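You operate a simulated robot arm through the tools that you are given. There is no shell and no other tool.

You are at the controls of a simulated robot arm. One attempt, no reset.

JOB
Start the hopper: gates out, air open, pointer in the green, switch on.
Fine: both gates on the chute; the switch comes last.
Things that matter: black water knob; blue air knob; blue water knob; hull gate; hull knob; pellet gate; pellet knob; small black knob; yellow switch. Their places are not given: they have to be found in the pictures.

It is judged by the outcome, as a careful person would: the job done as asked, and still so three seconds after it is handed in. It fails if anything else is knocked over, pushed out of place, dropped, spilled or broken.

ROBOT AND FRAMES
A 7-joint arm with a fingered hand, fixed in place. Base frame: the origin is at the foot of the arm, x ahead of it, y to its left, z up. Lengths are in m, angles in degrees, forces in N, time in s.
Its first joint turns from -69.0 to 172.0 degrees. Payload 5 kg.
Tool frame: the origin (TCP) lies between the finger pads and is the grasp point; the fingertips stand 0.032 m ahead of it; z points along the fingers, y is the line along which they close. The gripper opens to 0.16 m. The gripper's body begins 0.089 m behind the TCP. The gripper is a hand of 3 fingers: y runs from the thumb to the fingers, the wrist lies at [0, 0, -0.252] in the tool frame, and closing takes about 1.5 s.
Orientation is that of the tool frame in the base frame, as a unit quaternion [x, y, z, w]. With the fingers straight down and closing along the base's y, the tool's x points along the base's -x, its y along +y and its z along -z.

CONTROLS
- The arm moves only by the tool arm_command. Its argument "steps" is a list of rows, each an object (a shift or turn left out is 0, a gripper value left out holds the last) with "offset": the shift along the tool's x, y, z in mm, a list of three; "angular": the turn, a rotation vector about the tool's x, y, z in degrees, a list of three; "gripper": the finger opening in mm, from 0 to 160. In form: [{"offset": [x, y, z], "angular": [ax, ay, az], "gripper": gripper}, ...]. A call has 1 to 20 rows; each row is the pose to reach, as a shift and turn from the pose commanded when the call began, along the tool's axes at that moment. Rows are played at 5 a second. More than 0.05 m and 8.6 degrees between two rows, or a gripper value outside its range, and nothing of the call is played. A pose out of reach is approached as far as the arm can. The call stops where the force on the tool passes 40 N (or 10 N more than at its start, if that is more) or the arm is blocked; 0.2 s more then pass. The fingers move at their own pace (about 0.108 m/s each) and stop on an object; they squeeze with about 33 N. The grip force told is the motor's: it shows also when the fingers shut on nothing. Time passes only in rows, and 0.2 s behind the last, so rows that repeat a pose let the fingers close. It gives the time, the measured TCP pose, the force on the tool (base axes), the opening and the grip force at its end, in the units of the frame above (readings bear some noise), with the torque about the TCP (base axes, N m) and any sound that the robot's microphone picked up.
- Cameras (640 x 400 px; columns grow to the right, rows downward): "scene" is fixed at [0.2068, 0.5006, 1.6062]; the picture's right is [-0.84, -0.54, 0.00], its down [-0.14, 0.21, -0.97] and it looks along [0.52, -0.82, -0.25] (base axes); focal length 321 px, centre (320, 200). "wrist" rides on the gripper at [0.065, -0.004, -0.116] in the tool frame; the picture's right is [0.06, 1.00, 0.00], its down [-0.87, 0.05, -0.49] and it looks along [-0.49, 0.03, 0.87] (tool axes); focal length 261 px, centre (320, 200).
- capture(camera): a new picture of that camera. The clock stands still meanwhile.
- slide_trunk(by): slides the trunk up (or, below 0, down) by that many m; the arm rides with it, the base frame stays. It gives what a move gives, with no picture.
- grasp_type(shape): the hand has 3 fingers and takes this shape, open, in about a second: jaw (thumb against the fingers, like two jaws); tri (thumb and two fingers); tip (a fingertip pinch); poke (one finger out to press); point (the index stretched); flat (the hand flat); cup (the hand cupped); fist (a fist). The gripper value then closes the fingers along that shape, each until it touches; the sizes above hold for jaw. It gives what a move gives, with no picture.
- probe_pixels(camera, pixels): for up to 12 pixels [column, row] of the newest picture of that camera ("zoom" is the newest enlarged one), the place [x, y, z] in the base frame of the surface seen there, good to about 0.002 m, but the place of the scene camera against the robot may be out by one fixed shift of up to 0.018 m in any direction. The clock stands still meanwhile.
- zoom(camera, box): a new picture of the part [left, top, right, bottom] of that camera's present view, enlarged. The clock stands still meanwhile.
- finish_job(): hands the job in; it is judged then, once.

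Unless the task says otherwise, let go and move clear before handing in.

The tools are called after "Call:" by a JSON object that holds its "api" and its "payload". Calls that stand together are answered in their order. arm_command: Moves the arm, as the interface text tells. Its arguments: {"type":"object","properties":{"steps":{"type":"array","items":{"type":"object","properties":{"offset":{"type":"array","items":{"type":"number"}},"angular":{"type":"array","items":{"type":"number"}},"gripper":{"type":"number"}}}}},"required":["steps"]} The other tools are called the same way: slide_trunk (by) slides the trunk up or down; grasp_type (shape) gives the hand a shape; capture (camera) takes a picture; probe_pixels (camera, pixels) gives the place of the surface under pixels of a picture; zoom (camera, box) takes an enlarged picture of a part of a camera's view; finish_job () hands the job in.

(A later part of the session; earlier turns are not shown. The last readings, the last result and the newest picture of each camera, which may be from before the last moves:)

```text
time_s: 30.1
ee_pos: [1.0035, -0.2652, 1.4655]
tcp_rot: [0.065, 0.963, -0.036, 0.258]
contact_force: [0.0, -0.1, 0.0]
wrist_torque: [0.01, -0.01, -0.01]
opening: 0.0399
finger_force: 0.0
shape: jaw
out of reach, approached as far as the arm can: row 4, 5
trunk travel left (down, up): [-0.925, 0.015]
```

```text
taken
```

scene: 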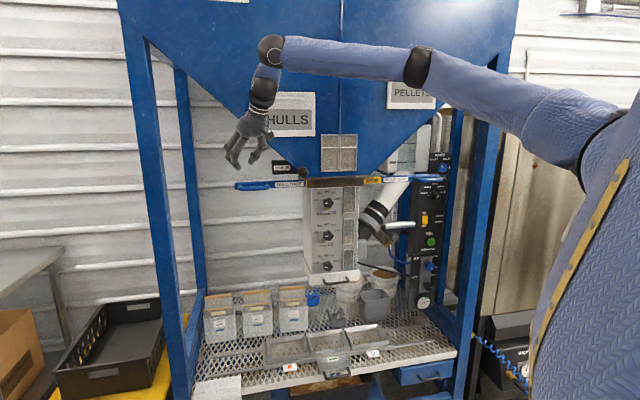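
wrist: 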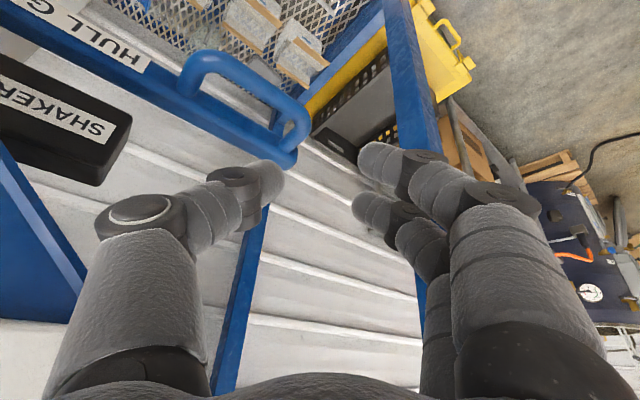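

At full stretch the reach limits apply; a handshake-like pose (hand near-horizontal, thumb up) lowers the wrist and should reach. I'll back off and rotate to it.

Call:
{"api": "arm_command", "payload": {"steps": [{"offset": [20, 1.3, 3.8], "angular": [3.4, -1.5, -5.8]}, {"offset": [40, 2.6, 7.6], "angular": [6.9, -2.9, -11.7]}, {"offset": [60, 4, 11.4], "angular": [10.3, -4.4, -17.5]}, {"offset": [80, 5.3, 15.2], "angular": [13.7, -5.9, -23.3]}, {"offset": [97.5, 6.6, 18.8], "angular": [17.2, -7.3, -29.2]}, {"offset": [97.5, 6.6, 18.8], "angular": [20.6, -8.8, -35]}, {"offset": [97.5, 6.6, 18.8], "angular": [24, -10.3, -40.8]}, {"offset": [97.5, 6.6, 18.8], "angular": [27.5, -11.7, -46.7]}, {"offset": [97.5, 6.6, 18.8], "angular": [30.9, -13.2, -52.5]}, {"offset": [97.5, 6.6, 18.8], "angular": [34.3, -14.7, -58.3]}, {"offset": [97.5, 6.6, 18.8], "angular": [37.8, -16.1, -64.2]}, {"offset": [97.5, 6.6, 18.8], "angular": [41.2, -17.6, -70]}, {"offset": [97.5, 6.6, 18.8], "angular": [41.2, -17.6, -70]}]}}

Call:
{"api": "capture", "payload": {"camera": "wrist"}}

Call:
{"api": "capture", "payload": {"camera": "scene"}}

```text
time_s: 32.9
ee_pos: [0.9442, -0.3015, 1.406]
tcp_rot: [-0.421, 0.706, -0.485, 0.298]
contact_force: [-0.5, 0.2, 0.6]
wrist_torque: [-0.01, 0.03, -0.03]
opening: 0.0399
finger_force: 0.1
shape: jaw
out of reach, approached as far as the arm can: row 4, 5, 6, 7, 8, 9, 10, 11, 12, 13
trunk travel left (down, up): [-0.925, 0.015]
```

```text
taken
```

wrist: 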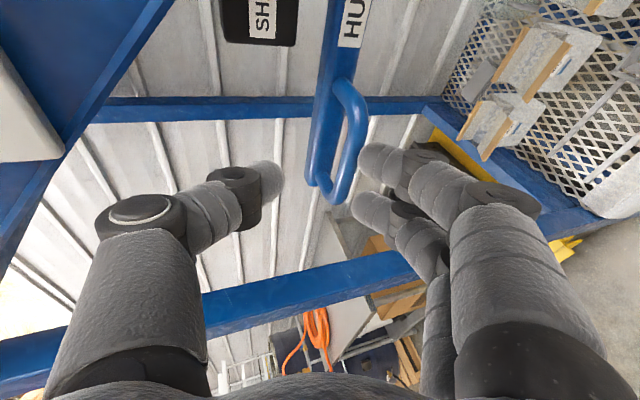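

```text
taken
```

scene: 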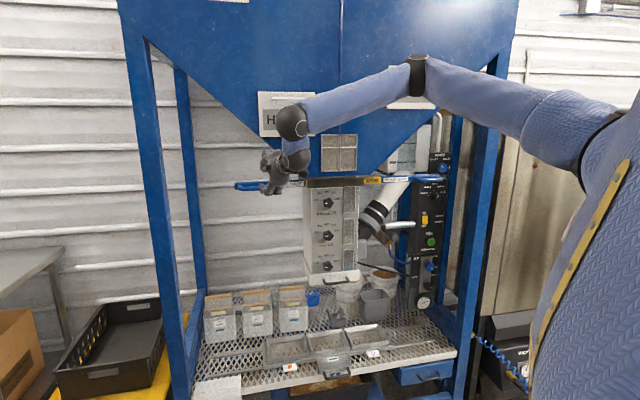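

The handshake pose nearly matched and the loop is straight ahead at wrist (350,150). Advance partway with alignment (thumb above, fingers below the rod).

Call:
{"api": "arm_command", "payload": {"steps": [{"offset": [-6, 12, 10], "gripper": 50}, {"offset": [-12, 25, 25]}, {"offset": [-12, 25, 40]}, {"offset": [-12, 25, 45]}, {"offset": [-12, 25, 45]}]}}

Call:
{"api": "capture", "payload": {"camera": "wrist"}}

Call:
{"api": "zoom", "payload": {"camera": "scene", "box": [210, 100, 340, 210]}}

```text
time_s: 34.1
ee_pos: [0.971, -0.3291, 1.3823]
tcp_rot: [-0.412, 0.709, -0.495, 0.288]
contact_force: [0.4, 0.5, -0.2]
wrist_torque: [0.01, 0.01, 0.0]
opening: 0.0495
finger_force: 0.0
shape: jaw
out of reach, approached as far as the arm can: row 1, 2, 3, 4, 5
trunk travel left (down, up): [-0.925, 0.015]
```

```text
taken
```

wrist: 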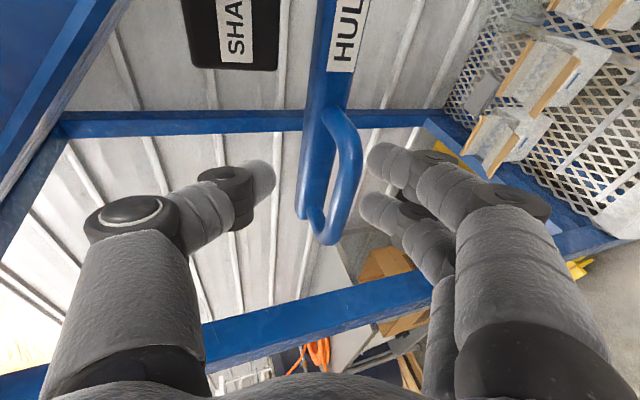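

```text
3.64 times, centred on (275, 155) of scene
```

zoom: 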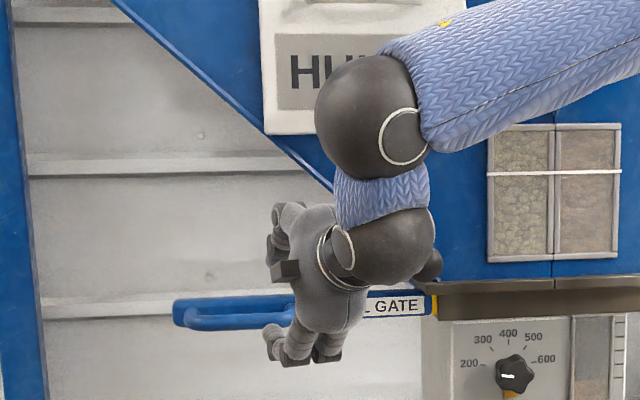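

Still slightly limited; yawing the hand to about az -14° should relieve the wrist bend while clearing the shaker ball. I'll do it at ~80 mm stand-off from the rod.

Call:
{"api": "arm_command", "payload": {"steps": [{"offset": [-8, 4, -12], "angular": [0, -5, -1.8]}, {"offset": [-16, 8, -22.8], "angular": [0, -10, -3.7]}, {"offset": [-25, 12.7, -22.8], "angular": [0, -15, -5.5]}, {"offset": [-25, 12.7, -22.8], "angular": [0, -15, -5.5]}]}}

Call:
{"api": "capture", "payload": {"camera": "wrist"}}

```text
time_s: 35.1
ee_pos: [0.9621, -0.2936, 1.3774]
tcp_rot: [-0.505, 0.645, -0.452, 0.353]
contact_force: [-0.1, -0.7, 0.2]
wrist_torque: [0.06, 0.01, -0.01]
opening: 0.0495
finger_force: 0.1
shape: jaw
trunk travel left (down, up): [-0.925, 0.015]
```

```text
taken
```

wrist: 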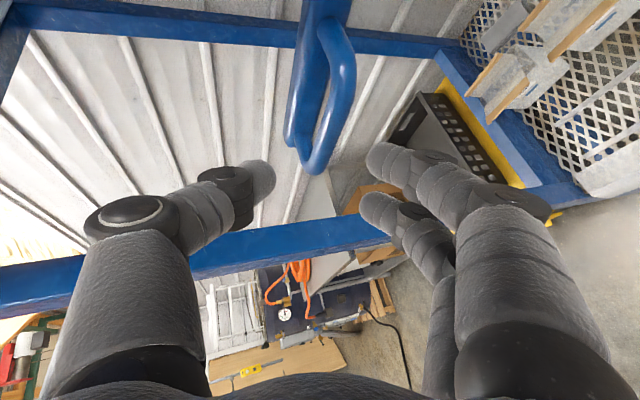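

Exactly reached, no limit flagged. Verify the rod's place with a probe before advancing.

Call:
{"api": "probe_pixels", "payload": {"camera": "wrist", "pixels": [[340, 60], [343, 100], [333, 140], [318, 165], [300, 140], [325, 30], [315, 165]]}}

```text
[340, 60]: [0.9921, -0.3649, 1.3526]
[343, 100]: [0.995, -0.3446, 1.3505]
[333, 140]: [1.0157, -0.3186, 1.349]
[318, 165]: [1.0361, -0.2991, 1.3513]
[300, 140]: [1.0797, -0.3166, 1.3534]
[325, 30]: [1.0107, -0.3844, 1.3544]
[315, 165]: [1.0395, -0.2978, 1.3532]
```

Rod confirmed ~76 mm ahead, centred. Advancing 64 mm.

Call:
{"api": "arm_command", "payload": {"steps": [{"offset": [2, 1, 15]}, {"offset": [4, 1.5, 30]}, {"offset": [5, 1.5, 42]}, {"offset": [5, 1.5, 53]}, {"offset": [5, 1.5, 64]}, {"offset": [5, 1.5, 64]}]}}

Call:
{"api": "capture", "payload": {"camera": "wrist"}}

Call:
{"api": "zoom", "payload": {"camera": "scene", "box": [210, 100, 340, 210]}}

```text
time_s: 36.5
ee_pos: [1.0202, -0.3145, 1.3561]
tcp_rot: [-0.505, 0.645, -0.451, 0.353]
contact_force: [-0.7, 0.0, 0.4]
wrist_torque: [0.01, 0.01, 0.01]
opening: 0.0497
finger_force: 0.1
shape: jaw
trunk travel left (down, up): [-0.925, 0.015]
```

```text
taken
```

wrist: 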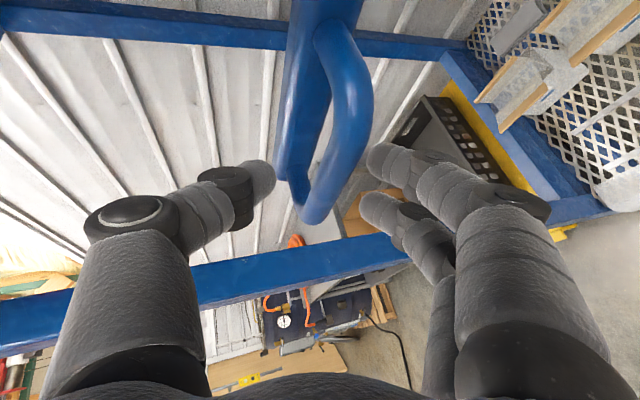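

```text
3.64 times, centred on (275, 155) of scene
```

zoom: 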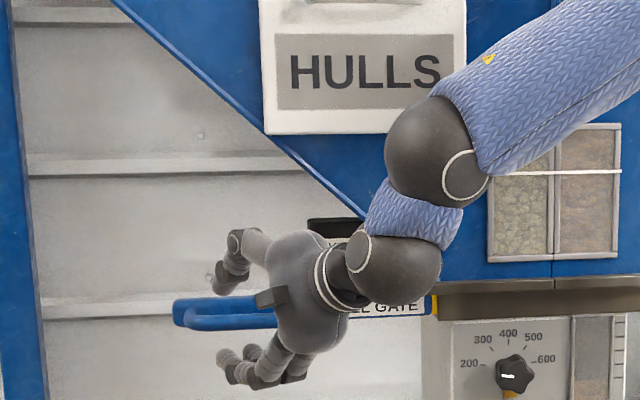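

The rod passes through the jaw centre (330,190). Closing.

Call:
{"api": "arm_command", "payload": {"steps": [{"gripper": 30}, {"gripper": 15}, {"gripper": 0}, {"gripper": 0}, {"gripper": 0}, {"gripper": 0}]}}

Call:
{"api": "capture", "payload": {"camera": "wrist"}}

```text
time_s: 37.9
ee_pos: [1.0196, -0.315, 1.3551]
tcp_rot: [-0.505, 0.645, -0.452, 0.353]
contact_force: [6.9, -3.3, -0.3]
wrist_torque: [0.06, -0.15, 0.02]
opening: 0.0038
finger_force: 32.9
shape: jaw
trunk travel left (down, up): [-0.925, 0.015]
```

```text
taken
```

wrist: 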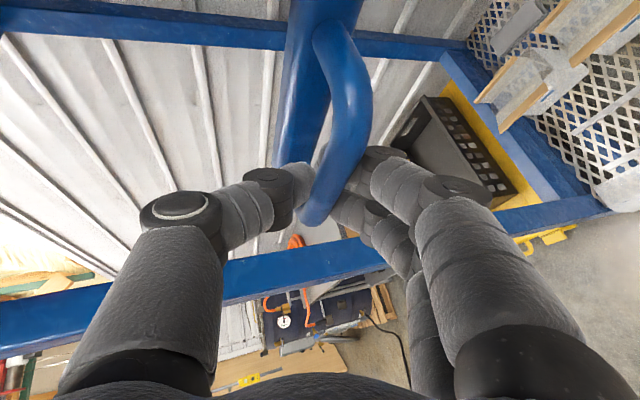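

Gripped (33 N, force small). Pull along the gate's outward direction (base +x+y).

Call:
{"api": "arm_command", "payload": {"steps": [{"offset": [-3.4, -0.7, 1.9]}, {"offset": [-6.9, -1.4, 3.9]}, {"offset": [-10.3, -2.1, 5.8]}, {"offset": [-13.7, -2.8, 7.8]}, {"offset": [-17.1, -3.5, 9.7]}, {"offset": [-20.5, -4.2, 11.6]}, {"offset": [-24, -5, 13.6]}]}}

Call:
{"api": "capture", "payload": {"camera": "wrist"}}

Call:
{"api": "zoom", "payload": {"camera": "scene", "box": [210, 100, 340, 210]}}

```text
time_s: 39.5
ee_pos: [1.0388, -0.2951, 1.356]
tcp_rot: [-0.505, 0.645, -0.452, 0.353]
contact_force: [2.6, -6.0, -4.5]
wrist_torque: [-0.04, -0.04, 0.01]
opening: 0.0038
finger_force: 32.8
shape: jaw
trunk travel left (down, up): [-0.925, 0.015]
```

```text
taken
```

wrist: 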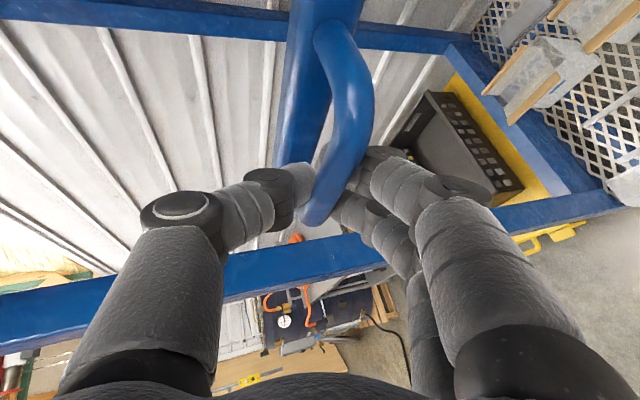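

```text
3.64 times, centred on (275, 155) of scene
```

zoom: 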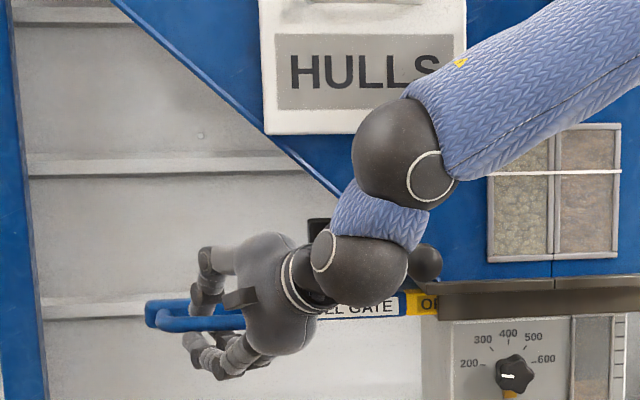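

The hull gate slides (yellow tag emerging at zoom (425,303)). Continue pulling.

Call:
{"api": "arm_command", "payload": {"steps": [{"offset": [-3.4, -0.7, 1.9]}, {"offset": [-6.9, -1.4, 3.9]}, {"offset": [-10.3, -2.1, 5.8]}, {"offset": [-13.7, -2.8, 7.8]}, {"offset": [-17.1, -3.5, 9.7]}, {"offset": [-20.5, -4.2, 11.6]}, {"offset": [-24, -5, 13.6]}, {"offset": [-27.4, -5.7, 15.5]}]}}

Call:
{"api": "zoom", "payload": {"camera": "scene", "box": [210, 100, 340, 210]}}

```text
time_s: 41.3
ee_pos: [1.061, -0.275, 1.3556]
tcp_rot: [-0.504, 0.645, -0.452, 0.354]
contact_force: [6.5, -8.9, -1.4]
wrist_torque: [-0.03, -0.11, 0.0]
opening: 0.004
finger_force: 32.6
shape: jaw
out of reach, approached as far as the arm can: row 8
trunk travel left (down, up): [-0.925, 0.015]
```

```text
3.64 times, centred on (275, 155) of scene
```

zoom: 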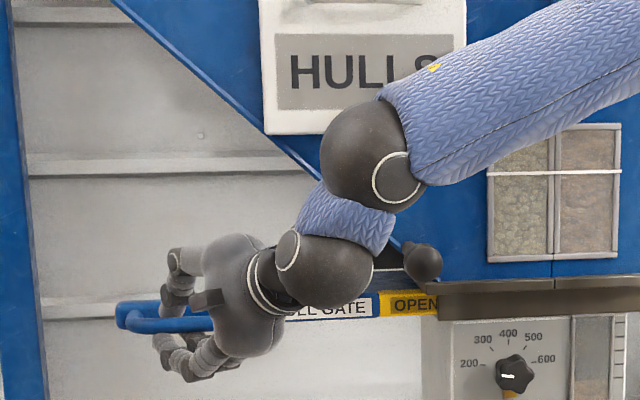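

OPEN is nearly fully shown; about 15 mm left, and the wrist limit is near. I'll yaw the hand slightly toward +x while pulling on.

Call:
{"api": "arm_command", "payload": {"steps": [{"angular": [0, -2, -0.7]}, {"angular": [0, -4, -1.4]}, {"offset": [-2, -0.4, 1.1], "angular": [0, -6, -2.1]}, {"offset": [-5, -1, 2.8], "angular": [0, -8, -2.8]}, {"offset": [-8, -1.7, 4.5], "angular": [0, -9, -3.3]}, {"offset": [-11, -2.3, 6.2], "angular": [0, -10, -3.6]}, {"offset": [-14, -2.9, 7.9], "angular": [0, -10, -3.6]}, {"offset": [-17, -3.5, 9.6], "angular": [0, -10, -3.6]}, {"offset": [-20, -4.1, 11.3], "angular": [0, -10, -3.6]}]}}

Call:
{"api": "zoom", "payload": {"camera": "scene", "box": [210, 100, 340, 210]}}

```text
time_s: 43.2
ee_pos: [1.0736, -0.2689, 1.355]
tcp_rot: [-0.56, 0.597, -0.421, 0.39]
contact_force: [-9.6, -33.9, 3.5]
wrist_torque: [-0.09, -0.1, -0.4]
opening: 0.004
finger_force: 33.0
shape: jaw
trunk travel left (down, up): [-0.925, 0.015]
stopped in row 9: the force on the tool passed its limit at 41 N (the readings are from after the stop); the commanded pose is now the measured one
```

```text
3.64 times, centred on (275, 155) of scene
```

zoom: 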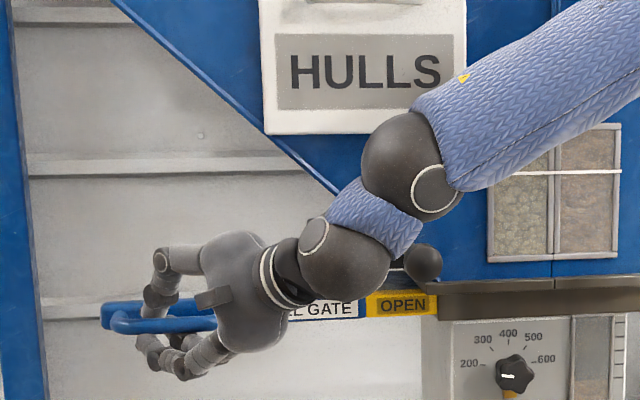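

OPEN is fully shown and force rose to 41 N (end stop). Release and retreat straight back.

Call:
{"api": "arm_command", "payload": {"steps": [{"gripper": 15}, {"gripper": 40}, {"gripper": 60}, {"gripper": 60}, {"gripper": 60}]}}

Call:
{"api": "capture", "payload": {"camera": "wrist"}}

Call:
{"api": "capture", "payload": {"camera": "scene"}}

```text
time_s: 44.4
ee_pos: [1.0742, -0.258, 1.357]
tcp_rot: [-0.562, 0.596, -0.418, 0.393]
contact_force: [-0.2, -0.3, 0.4]
wrist_torque: [0.02, 0.0, 0.01]
opening: 0.0597
finger_force: 0.1
shape: jaw
trunk travel left (down, up): [-0.925, 0.015]
```

```text
taken
```

wrist: 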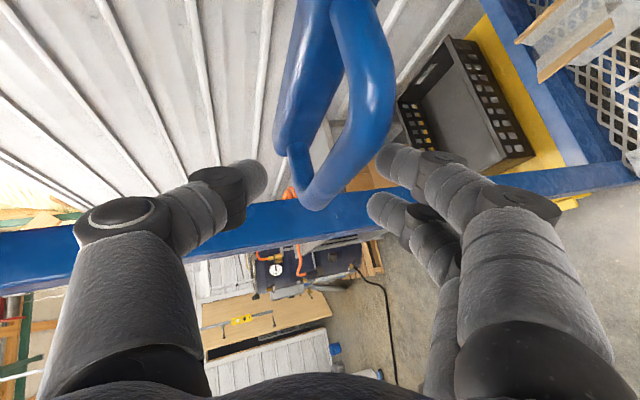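

```text
taken
```

scene: 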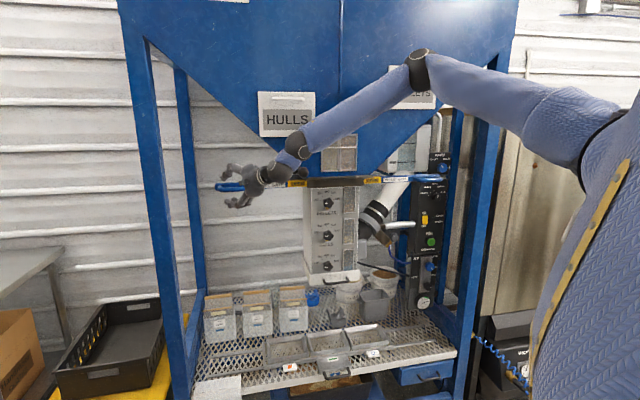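

Both gates out. Retreating straight back from the hull loop, staying left of the shaker ball, then to a safe spot in front.

Call:
{"api": "arm_command", "payload": {"steps": [{"offset": [0, 0, -20]}, {"offset": [0, 0, -50]}, {"offset": [-3, 5, -90]}, {"offset": [-8, 13, -135]}, {"offset": [-14, 21, -180]}, {"offset": [-18, 28, -230]}, {"offset": [-21, 35, -280]}, {"offset": [5, 39, -320]}, {"offset": [35, 43, -360]}, {"offset": [65, 46, -399]}, {"offset": [65, 46, -399]}]}}

Call:
{"api": "capture", "payload": {"camera": "scene"}}

Call:
{"api": "zoom", "payload": {"camera": "scene", "box": [205, 150, 435, 290]}}

```text
refused: row 6 steps farther than a row can; nothing moved
```

```text
taken
```

scene: 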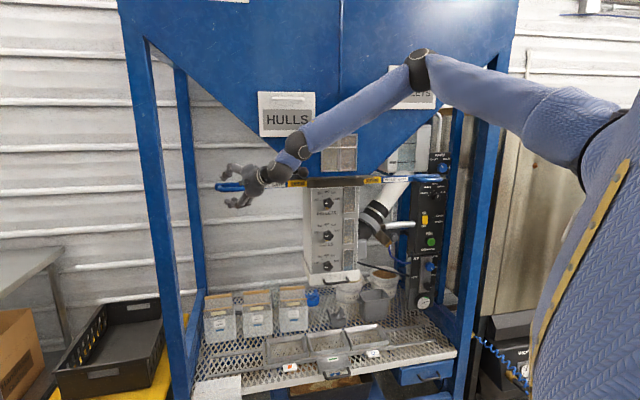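

```text
2.78 times, centred on (320, 220) of scene
```

zoom: 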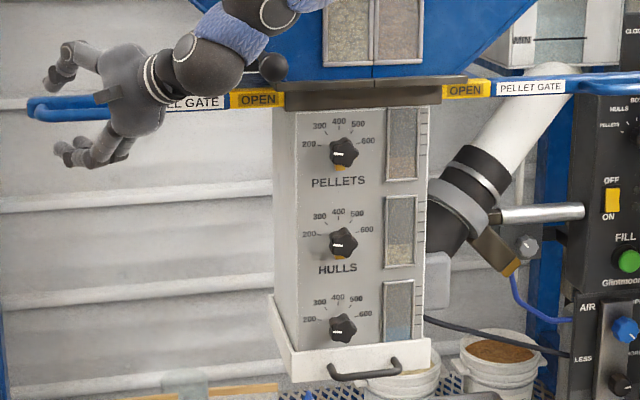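

Both gates show OPEN tags equally. The call was refused for step size; resend with smaller steps.

Call:
{"api": "arm_command", "payload": {"steps": [{"offset": [0, 0, -20]}, {"offset": [0, 0, -50]}, {"offset": [-3, 5, -90]}, {"offset": [-8, 13, -130]}, {"offset": [-12, 19, -170]}, {"offset": [-16, 25, -210]}, {"offset": [-19, 30, -245]}, {"offset": [-21, 35, -280]}, {"offset": [0, 38, -310]}, {"offset": [20, 41, -340]}, {"offset": [43, 44, -370]}, {"offset": [65, 46, -399]}, {"offset": [65, 46, -399]}]}}

Call:
{"api": "capture", "payload": {"camera": "scene"}}

Call:
{"api": "zoom", "payload": {"camera": "scene", "box": [205, 150, 435, 290]}}

```text
time_s: 47.2
ee_pos: [0.7122, -0.3098, 1.4484]
tcp_rot: [-0.562, 0.597, -0.417, 0.393]
contact_force: [-0.5, -0.1, -0.7]
wrist_torque: [0.01, -0.01, 0.02]
opening: 0.0597
finger_force: 0.1
shape: jaw
out of reach, approached as far as the arm can: row 11, 12, 13
trunk travel left (down, up): [-0.925, 0.015]
```

```text
taken
```

scene: 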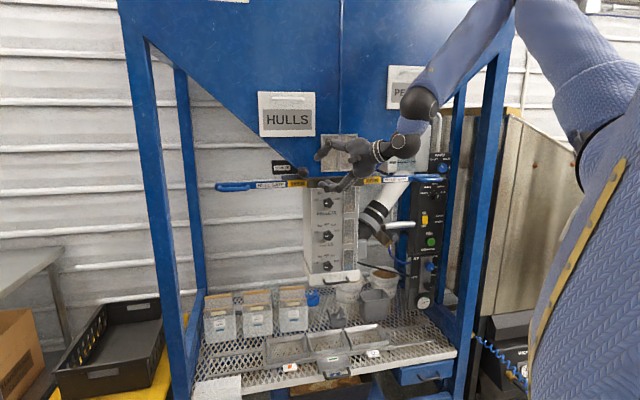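

```text
2.78 times, centred on (320, 220) of scene
```

zoom: 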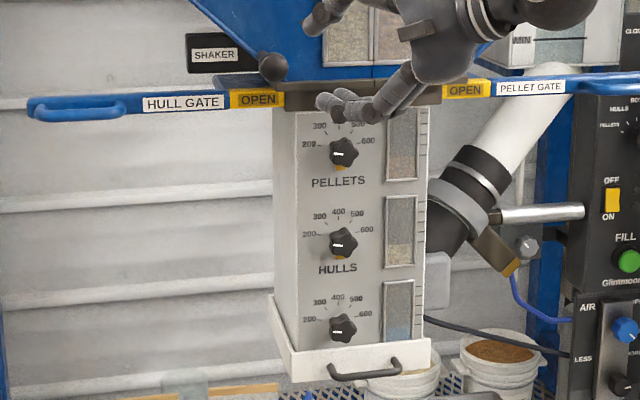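

Both gates OPEN, shaker ball untouched. Now lower the trunk so the arm works at panel height.

Call:
{"api": "slide_trunk", "payload": {"by": -0.35}}

Call:
{"api": "capture", "payload": {"camera": "scene"}}

```text
time_s: 50.7
ee_pos: [0.711, -0.3074, 1.0994]
tcp_rot: [-0.562, 0.595, -0.419, 0.393]
contact_force: [-0.7, 0.2, 0.5]
wrist_torque: [-0.01, -0.01, -0.02]
opening: 0.0599
finger_force: 0.0
shape: jaw
trunk travel left (down, up): [-0.575, 0.365]
```

```text
taken
```

scene: 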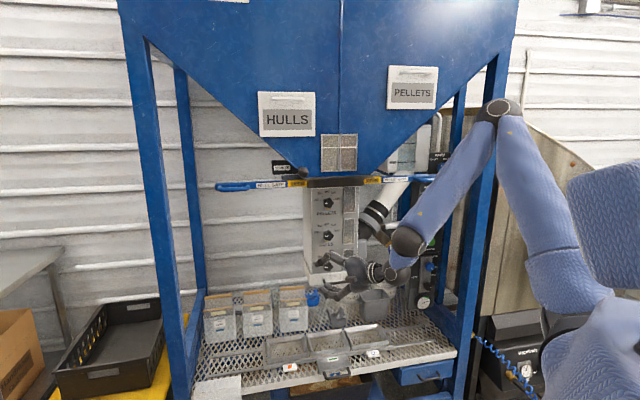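

Hand is clear in front of the chute. Moving right toward the panel with a gradual yaw.

Call:
{"api": "arm_command", "payload": {"steps": [{"offset": [40, 3, -8.5], "angular": [0, 2.3, 0.85]}, {"offset": [80, 6, -17], "angular": [0, 4.7, 1.7]}, {"offset": [120, 9.5, -25.5], "angular": [0, 7, 2.6]}, {"offset": [159, 12.6, -34], "angular": [0, 9.4, 3.4]}, {"offset": [199, 15.7, -42.5], "angular": [0, 11.7, 4.3]}, {"offset": [239, 19, -51], "angular": [0, 14.1, 5.1]}, {"offset": [279, 22, -59], "angular": [0, 16.5, 6]}, {"offset": [318, 25.2, -67.7], "angular": [0, 18.8, 6.84]}]}}

Call:
{"api": "capture", "payload": {"camera": "scene"}}

Call:
{"api": "capture", "payload": {"camera": "wrist"}}

```text
time_s: 52.5
ee_pos: [0.6201, -0.6186, 1.1001]
tcp_rot: [-0.45, 0.684, -0.48, 0.314]
contact_force: [0.7, -0.6, 0.5]
wrist_torque: [-0.01, -0.02, 0.02]
opening: 0.0596
finger_force: 0.1
shape: jaw
out of reach, approached as far as the arm can: row 1, 2, 3, 4
trunk travel left (down, up): [-0.575, 0.365]
```

```text
taken
```

scene: 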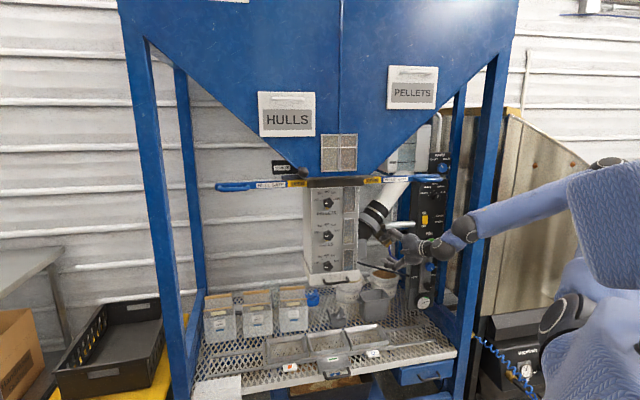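

```text
taken
```

wrist: 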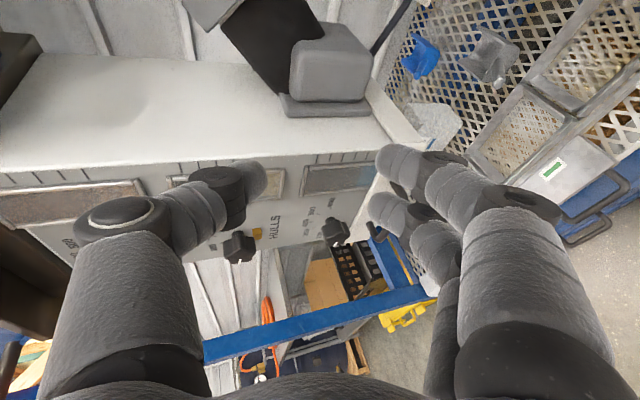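

The arm took a better posture. Now go to a stand-off facing the air plate (s≈0.35, d≈-0.93, z≈0.90), hand horizontal, thumb up, fingers opened for a view.

Call:
{"api": "arm_command", "payload": {"steps": [{"offset": [31.6, 19.6, -0.5], "angular": [1.8, 1.95, 0.35], "gripper": 100}, {"offset": [63.2, 39.2, -1], "angular": [3.6, 3.9, 0.7]}, {"offset": [94.9, 58.8, -1.6], "angular": [5.4, 5.8, 1.04]}, {"offset": [126.5, 78.4, -2.1], "angular": [7.2, 7.8, 1.4]}, {"offset": [158, 98, -2.7], "angular": [9, 9.7, 1.7]}, {"offset": [189.7, 117.5, -3.2], "angular": [10.8, 11.7, 2.1]}, {"offset": [221.3, 137, -3.8], "angular": [12.6, 13.6, 2.4]}, {"offset": [253, 156.7, -4.3], "angular": [14.4, 15.6, 2.8]}, {"offset": [284.6, 176.3, -4.8], "angular": [16.2, 17.5, 3.1]}, {"offset": [316, 196, -5.4], "angular": [18, 19.5, 3.5]}, {"offset": [347.8, 215.5, -5.9], "angular": [19.8, 21.4, 3.8]}, {"offset": [347.8, 215.5, -5.9], "angular": [19.8, 21.4, 3.8]}]}}

Call:
{"api": "capture", "payload": {"camera": "scene"}}

Call:
{"api": "capture", "payload": {"camera": "wrist"}}

```text
time_s: 55.1
ee_pos: [0.4102, -0.9047, 0.9023]
tcp_rot: [0.271, -0.652, 0.654, -0.27]
contact_force: [1.1, 0.3, 0.6]
wrist_torque: [0.02, 0.01, 0.0]
opening: 0.0997
finger_force: 0.1
shape: jaw
trunk travel left (down, up): [-0.575, 0.365]
```

```text
taken
```

scene: 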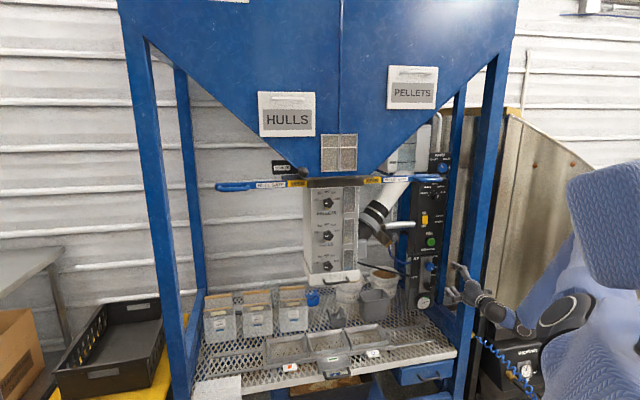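

```text
taken
```

wrist: 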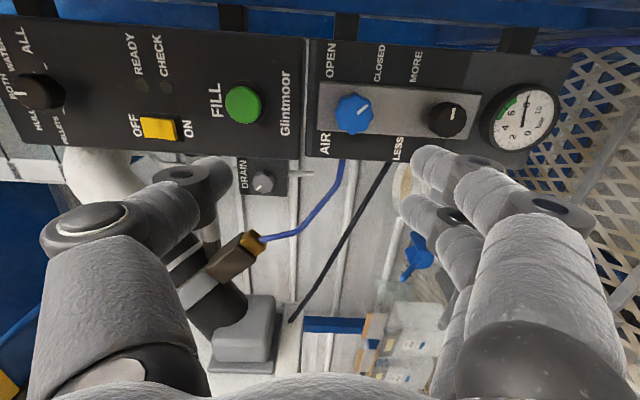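

Excellent view of the panel. Zooming on the air plate and gauge.

Call:
{"api": "zoom", "payload": {"camera": "wrist", "box": [305, 35, 415, 165]}}

Call:
{"api": "zoom", "payload": {"camera": "wrist", "box": [395, 35, 575, 165]}}

Call:
{"api": "zoom", "payload": {"camera": "wrist", "box": [110, 30, 300, 150]}}

Call:
{"api": "probe_pixels", "payload": {"camera": "wrist", "pixels": [[353, 115], [370, 112], [340, 112], [355, 97], [355, 130], [384, 105], [447, 120], [455, 110], [440, 128], [420, 108], [330, 62], [378, 65]]}}

Call:
{"api": "probe_pixels", "payload": {"camera": "wrist", "pixels": [[160, 128], [147, 128], [172, 128], [160, 120], [160, 137], [243, 105], [515, 120], [240, 140], [205, 150], [255, 240], [265, 180], [310, 190]]}}

```text
3.08 times, centred on (360, 100) of wrist
```

zoom: 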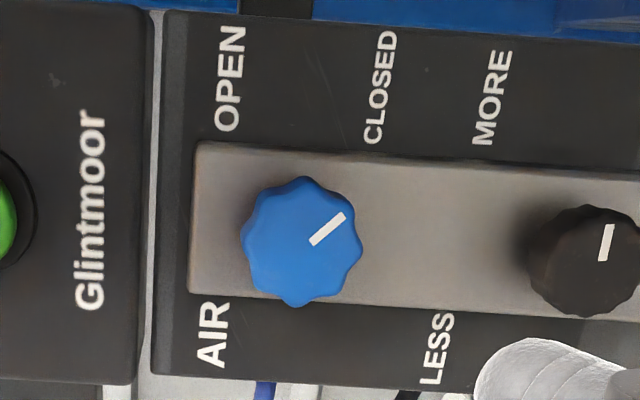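

```text
3.08 times, centred on (485, 100) of wrist
```

zoom: 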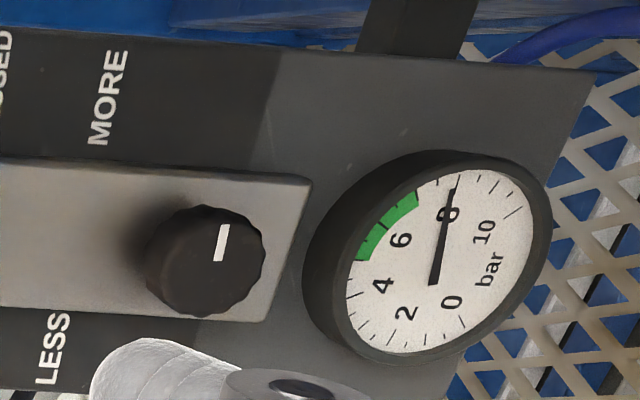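

```text
3.33 times, centred on (205, 90) of wrist
```

zoom: 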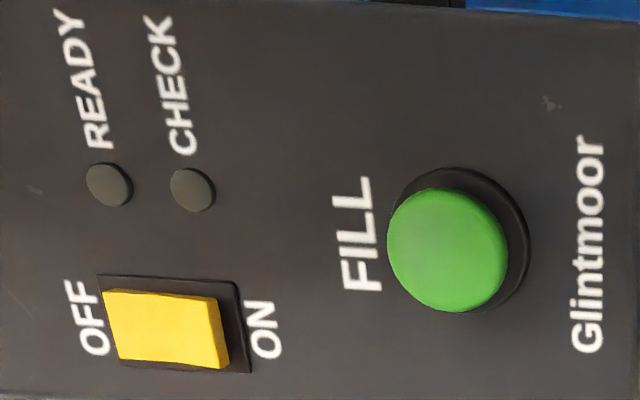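

```text
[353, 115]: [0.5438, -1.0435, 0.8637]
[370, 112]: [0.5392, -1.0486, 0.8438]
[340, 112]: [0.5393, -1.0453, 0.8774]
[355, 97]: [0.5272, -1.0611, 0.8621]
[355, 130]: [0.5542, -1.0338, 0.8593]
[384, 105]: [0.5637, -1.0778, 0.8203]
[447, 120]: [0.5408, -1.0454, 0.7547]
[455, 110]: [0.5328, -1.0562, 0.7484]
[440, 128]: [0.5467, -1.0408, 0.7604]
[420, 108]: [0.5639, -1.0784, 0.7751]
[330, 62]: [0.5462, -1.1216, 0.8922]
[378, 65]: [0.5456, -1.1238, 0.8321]
```

```text
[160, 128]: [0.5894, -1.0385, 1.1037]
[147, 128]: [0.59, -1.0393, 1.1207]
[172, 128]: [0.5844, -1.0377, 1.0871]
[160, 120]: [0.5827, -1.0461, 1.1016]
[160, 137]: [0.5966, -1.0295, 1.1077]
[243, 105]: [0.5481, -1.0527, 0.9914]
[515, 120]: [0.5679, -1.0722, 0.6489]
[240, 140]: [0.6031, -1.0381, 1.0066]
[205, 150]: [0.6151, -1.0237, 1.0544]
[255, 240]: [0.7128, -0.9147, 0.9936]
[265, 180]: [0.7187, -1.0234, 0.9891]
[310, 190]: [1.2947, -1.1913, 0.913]
```

Blue knob centre: s≈0.356, z≈0.861, face d≈-1.122; its mark points at 4:30 (CLOSED), OPEN is at ~1:30, so about 90° counter-clockwise. I'll line up with a +45° roll and come nearer.

Call:
{"api": "arm_command", "payload": {"steps": [{"offset": [1, 7, 15], "angular": [0, 0, 7.5], "gripper": 80}, {"offset": [2, 14, 30], "angular": [0, 0, 15]}, {"offset": [3, 21, 45], "angular": [0, 0, 22.5]}, {"offset": [4, 28, 60], "angular": [0, 0, 30]}, {"offset": [5, 35, 75], "angular": [0, 0, 37.5]}, {"offset": [6.3, 41.3, 90], "angular": [0, 0, 45]}, {"offset": [6.3, 41.3, 110], "angular": [0, 0, 45]}, {"offset": [6.3, 41.3, 110], "angular": [0, 0, 45]}]}}

Call:
{"api": "capture", "payload": {"camera": "wrist"}}

Call:
{"api": "zoom", "payload": {"camera": "scene", "box": [370, 200, 490, 320]}}

```text
time_s: 56.9
ee_pos: [0.4827, -0.9916, 0.8602]
tcp_rot: [0.0, 0.706, -0.501, 0.5]
contact_force: [-0.2, -0.5, 0.7]
wrist_torque: [0.02, 0.04, -0.01]
opening: 0.0804
finger_force: 0.0
shape: jaw
trunk travel left (down, up): [-0.575, 0.365]
```

```text
taken
```

wrist: 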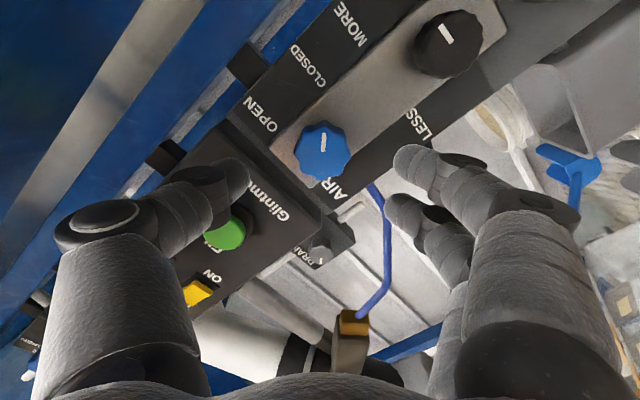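

```text
3.33 times, centred on (430, 260) of scene
```

zoom: 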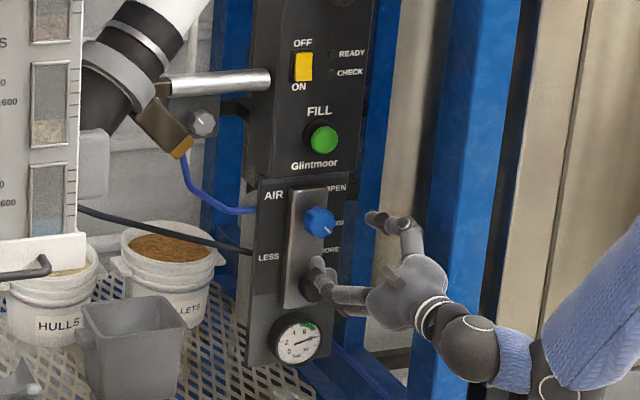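

Aligned: knob at (322,148), as expected for the axis. Advance 74 mm so the fingertips flank the knob, then grip.

Call:
{"api": "arm_command", "payload": {"steps": [{"offset": [-1.4, 1.4, 20], "gripper": 70}, {"offset": [-1.4, 1.4, 40]}, {"offset": [-1.4, 1.4, 55]}, {"offset": [-1.4, 1.4, 66]}, {"offset": [-1.4, 1.4, 74]}, {"offset": [-1.4, 1.4, 74]}]}}

Call:
{"api": "capture", "payload": {"camera": "wrist"}}

```text
time_s: 58.3
ee_pos: [0.5375, -1.0415, 0.8586]
tcp_rot: [0.0, 0.706, -0.501, 0.5]
contact_force: [0.2, 0.3, -0.1]
wrist_torque: [0.01, 0.01, -0.01]
opening: 0.0708
finger_force: 0.0
shape: jaw
trunk travel left (down, up): [-0.575, 0.365]
```

```text
taken
```

wrist: 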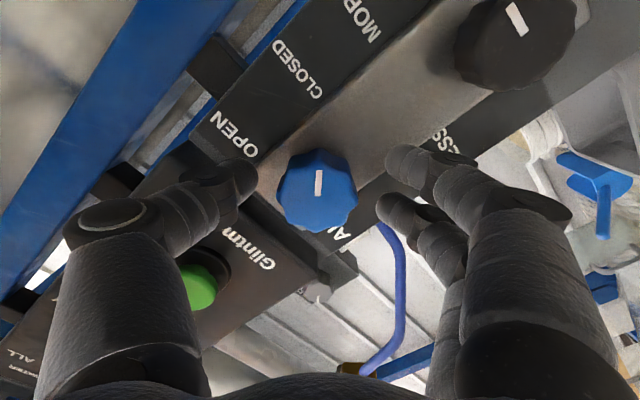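

The knob lies centred between thumb and fingers. Closing.

Call:
{"api": "arm_command", "payload": {"steps": [{"gripper": 50}, {"gripper": 35}, {"gripper": 20}, {"gripper": 10}, {"gripper": 0}, {"gripper": 0}]}}

Call:
{"api": "capture", "payload": {"camera": "wrist"}}

```text
time_s: 59.7
ee_pos: [0.5369, -1.0413, 0.8581]
tcp_rot: [-0.001, 0.706, -0.502, 0.5]
contact_force: [0.6, -4.6, 1.7]
wrist_torque: [0.02, -0.03, -0.04]
opening: 0.0342
finger_force: 32.9
shape: jaw
trunk travel left (down, up): [-0.575, 0.365]
```

```text
taken
```

wrist: 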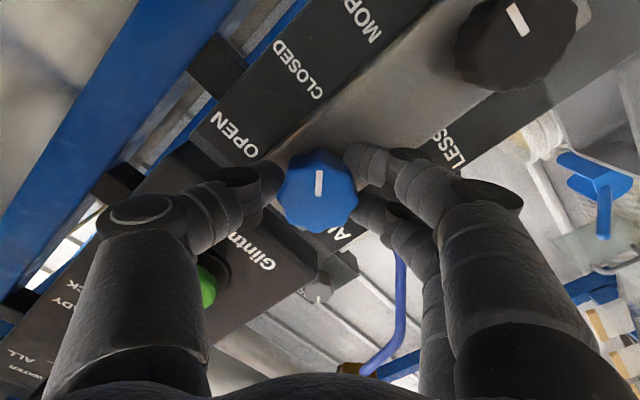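

Gripped at 34 mm. Now turn counter-clockwise (about tool -z) in small steps, watching force and torque.

Call:
{"api": "arm_command", "payload": {"steps": [{"angular": [0, 0, -5]}, {"angular": [0, 0, -10]}, {"angular": [0, 0, -15]}, {"angular": [0, 0, -20]}, {"angular": [0, 0, -25]}, {"angular": [0, 0, -30]}, {"angular": [0, 0, -30]}]}}

Call:
{"api": "capture", "payload": {"camera": "wrist"}}

Call:
{"api": "zoom", "payload": {"camera": "scene", "box": [390, 240, 470, 320]}}

```text
time_s: 61.3
ee_pos: [0.5354, -1.0433, 0.8598]
tcp_rot: [-0.183, 0.683, -0.613, 0.353]
contact_force: [-2.2, -12.8, 3.0]
wrist_torque: [-0.03, -0.03, -0.22]
opening: 0.034
finger_force: 33.0
shape: jaw
trunk travel left (down, up): [-0.575, 0.365]
```

```text
taken
```

wrist: 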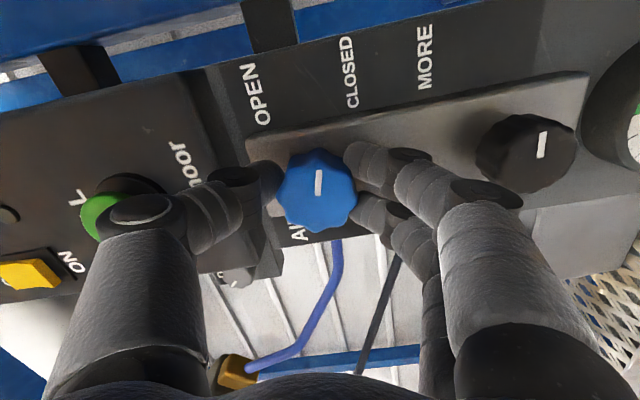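

```text
5.00 times, centred on (430, 280) of scene
```

zoom: 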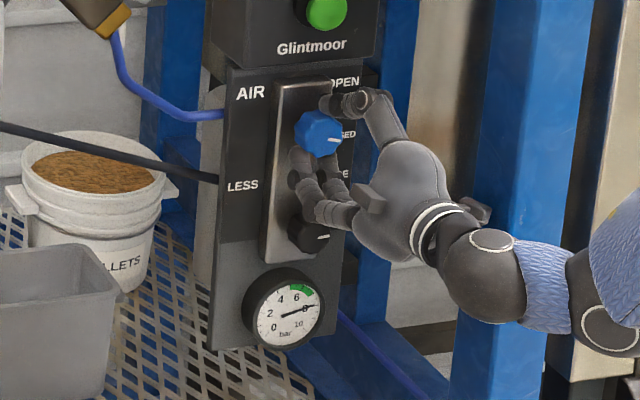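

The knob turns with the hand. Continue the remaining ~60°.

Call:
{"api": "arm_command", "payload": {"steps": [{"angular": [0, 0, -5]}, {"angular": [0, 0, -10]}, {"angular": [0, 0, -15]}, {"angular": [0, 0, -20]}, {"angular": [0, 0, -25]}, {"angular": [0, 0, -30]}, {"angular": [0, 0, -35]}, {"angular": [0, 0, -40]}, {"angular": [0, 0, -45]}, {"angular": [0, 0, -50]}, {"angular": [0, 0, -55]}, {"angular": [0, 0, -60]}, {"angular": [0, 0, -60]}]}}

Call:
{"api": "capture", "payload": {"camera": "wrist"}}

Call:
{"api": "zoom", "payload": {"camera": "scene", "box": [390, 240, 470, 320]}}

```text
time_s: 63.5
ee_pos: [0.537, -1.043, 0.8632]
tcp_rot: [0.45, -0.542, 0.707, -0.064]
contact_force: [-14.5, -7.5, 9.7]
wrist_torque: [-0.1, -0.1, -0.34]
opening: 0.0338
finger_force: 32.9
shape: jaw
trunk travel left (down, up): [-0.575, 0.365]
stopped in row 11: the force on the tool passed its limit at 41 N (the readings are from after the stop); the commanded pose is now the measured one
```

```text
taken
```

wrist: 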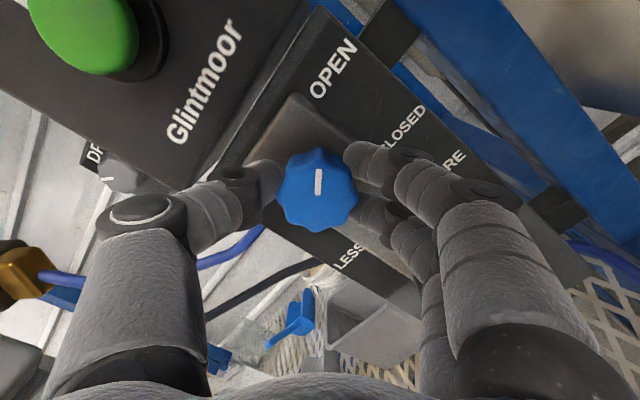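

```text
5.00 times, centred on (430, 280) of scene
```

zoom: 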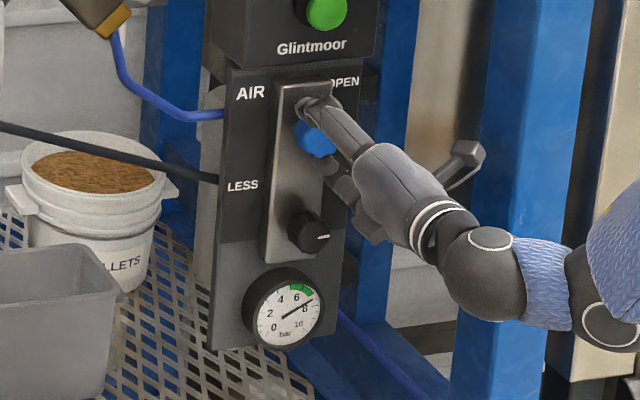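

Stopped at ~80° of turn with 41 N; the mark now points near OPEN (pointer ~34° above right). I'll release and back off to look.

Call:
{"api": "arm_command", "payload": {"steps": [{"gripper": 20}, {"gripper": 45}, {"gripper": 70}, {"gripper": 75}, {"gripper": 75}, {"offset": [0, 0, -20]}, {"offset": [0, 0, -45]}, {"offset": [0, 0, -80]}, {"offset": [0, 0, -120]}]}}

Call:
{"api": "capture", "payload": {"camera": "wrist"}}

Call:
{"api": "zoom", "payload": {"camera": "scene", "box": [400, 250, 450, 315]}}

```text
time_s: 65.5
ee_pos: [0.4521, -0.9589, 0.8624]
tcp_rot: [0.45, -0.543, 0.706, -0.065]
contact_force: [0.3, -0.2, 0.9]
wrist_torque: [0.0, 0.02, 0.0]
opening: 0.0745
finger_force: 0.2
shape: jaw
trunk travel left (down, up): [-0.575, 0.365]
```

```text
taken
```

wrist: 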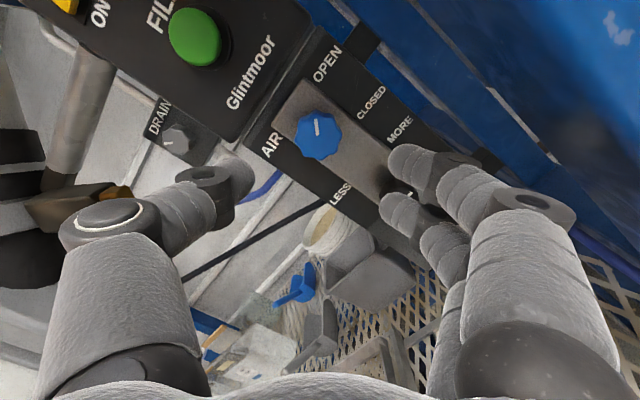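

```text
6.15 times, centred on (425, 282) of scene
```

zoom: 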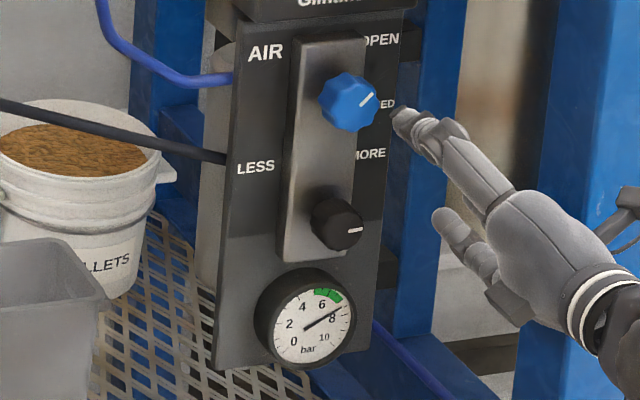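

The blue mark is now toward OPEN and the gauge dropped slightly (≈7.5). I'll roll back to level to measure the knob angle and gauge.

Call:
{"api": "arm_command", "payload": {"steps": [{"angular": [0, 0, 7], "gripper": 100}, {"angular": [0, 0, 14]}, {"angular": [0, 0, 21]}, {"angular": [0, 0, 28]}, {"angular": [0, 0, 34.4]}, {"angular": [0, 0, 34.4]}]}}

Call:
{"api": "capture", "payload": {"camera": "wrist"}}

Call:
{"api": "zoom", "payload": {"camera": "wrist", "box": [270, 60, 400, 180]}}

Call:
{"api": "zoom", "payload": {"camera": "wrist", "box": [390, 50, 570, 180]}}

```text
time_s: 66.9
ee_pos: [0.452, -0.9575, 0.8602]
tcp_rot: [0.269, -0.652, 0.655, -0.27]
contact_force: [0.7, 0.6, -0.4]
wrist_torque: [-0.02, -0.03, 0.01]
opening: 0.0997
finger_force: 0.1
shape: jaw
trunk travel left (down, up): [-0.575, 0.365]
```

```text
taken
```

wrist: 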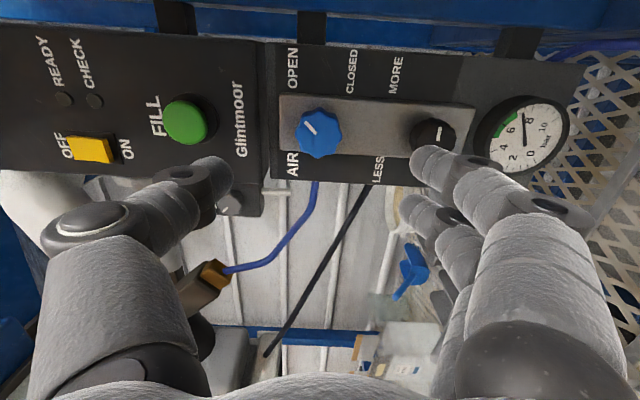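

```text
3.33 times, centred on (335, 120) of wrist
```

zoom: 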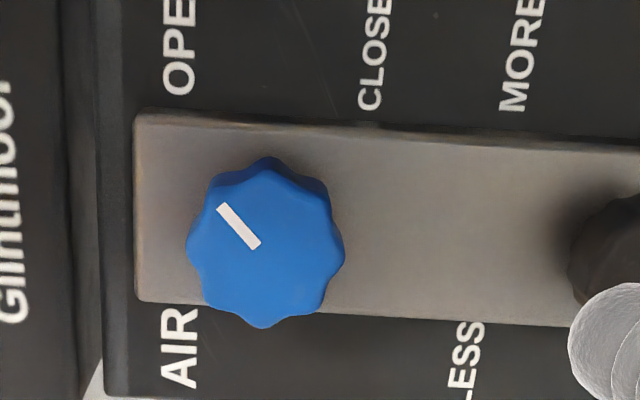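

```text
3.08 times, centred on (480, 115) of wrist
```

zoom: 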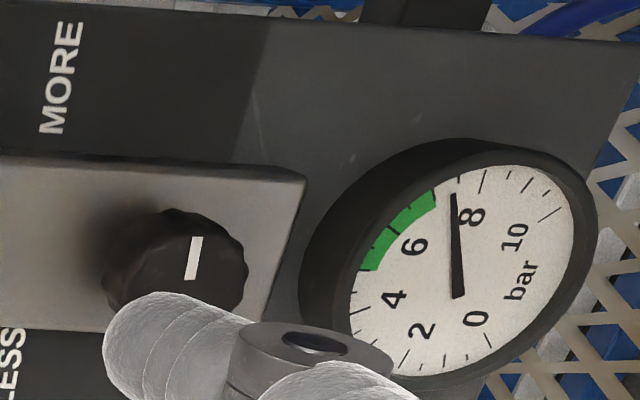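

Blue air knob mark is ~42° above right, i.e. at OPEN, and the gauge reads ~7.4 with green ≈4.8–6.8. Next the small black knob: move down 107 mm and roll +70° to leave room for a counter-clockwise (LESS) turn.

Call:
{"api": "arm_command", "payload": {"steps": [{"offset": [0, 12, 0], "angular": [0, 0, 8], "gripper": 70}, {"offset": [-0.5, 24, 0], "angular": [0, 0, 16]}, {"offset": [-0.5, 36, 0], "angular": [0, 0, 24]}, {"offset": [-1, 48, 0], "angular": [0, 0, 32]}, {"offset": [-1, 60, 5], "angular": [0, 0, 40]}, {"offset": [-1.4, 72, 10], "angular": [0, 0, 48]}, {"offset": [-1.4, 84, 20], "angular": [0, 0, 56]}, {"offset": [-1.4, 96, 30], "angular": [0, 0, 64]}, {"offset": [-1.4, 107, 43], "angular": [0, 0, 70]}, {"offset": [-1.4, 107, 43], "angular": [0, 0, 70]}]}}

Call:
{"api": "capture", "payload": {"camera": "wrist"}}

Call:
{"api": "zoom", "payload": {"camera": "scene", "box": [390, 240, 490, 330]}}

```text
time_s: 69.1
ee_pos: [0.4815, -0.9871, 0.7529]
tcp_rot: [0.154, 0.688, -0.382, 0.597]
contact_force: [0.2, -0.2, -0.7]
wrist_torque: [0.03, -0.01, -0.02]
opening: 0.0709
finger_force: 0.1
shape: jaw
trunk travel left (down, up): [-0.575, 0.365]
```

```text
taken
```

wrist: 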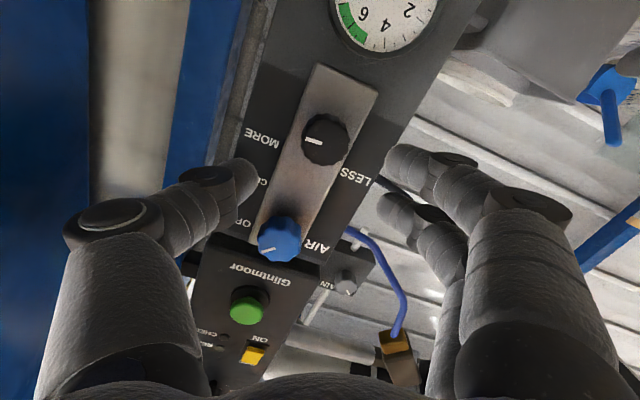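

```text
4.44 times, centred on (440, 285) of scene
```

zoom: 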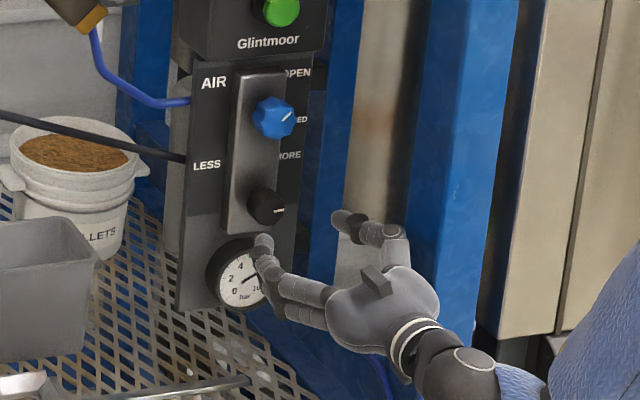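

The black knob shows at (325,140), slightly off the expected (320,148). Probe it for a finer alignment.

Call:
{"api": "zoom", "payload": {"camera": "wrist", "box": [280, 90, 380, 190]}}

Call:
{"api": "probe_pixels", "payload": {"camera": "wrist", "pixels": [[325, 140], [305, 140], [345, 140], [325, 120], [325, 158], [315, 142], [335, 130], [280, 238]]}}

```text
4.00 times, centred on (330, 140) of wrist
```

zoom: 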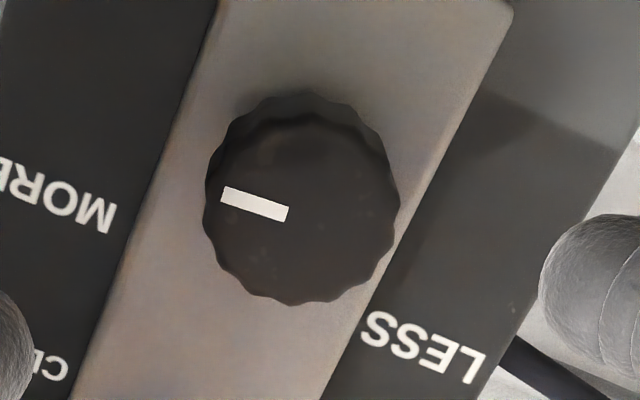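

```text
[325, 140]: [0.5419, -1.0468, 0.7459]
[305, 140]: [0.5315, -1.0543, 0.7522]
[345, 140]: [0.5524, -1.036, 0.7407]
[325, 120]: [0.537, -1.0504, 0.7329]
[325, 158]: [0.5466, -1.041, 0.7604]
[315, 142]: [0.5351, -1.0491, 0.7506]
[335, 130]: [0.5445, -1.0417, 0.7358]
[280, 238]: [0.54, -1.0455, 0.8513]
```

Knob centre is s≈0.357, z≈0.7475; shifting 5.5 mm down and advancing 77 mm, then gripping.

Call:
{"api": "arm_command", "payload": {"steps": [{"offset": [2.6, 1, 20], "gripper": 66}, {"offset": [5.2, 1.9, 40]}, {"offset": [5.2, 1.9, 55]}, {"offset": [5.2, 1.9, 68]}, {"offset": [5.2, 1.9, 77]}, {"offset": [5.2, 1.9, 77]}]}}

Call:
{"api": "capture", "payload": {"camera": "wrist"}}

```text
time_s: 70.5
ee_pos: [0.5379, -1.0422, 0.7492]
tcp_rot: [0.152, 0.689, -0.38, 0.598]
contact_force: [-1.1, -0.1, 0.0]
wrist_torque: [-0.01, -0.01, 0.0]
opening: 0.0664
finger_force: 0.1
shape: jaw
trunk travel left (down, up): [-0.575, 0.365]
```

```text
taken
```

wrist: 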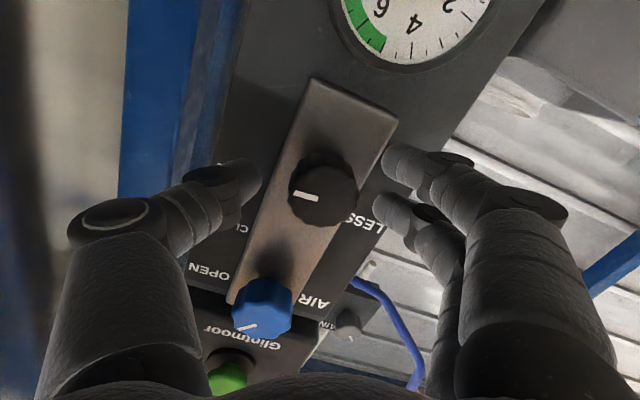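

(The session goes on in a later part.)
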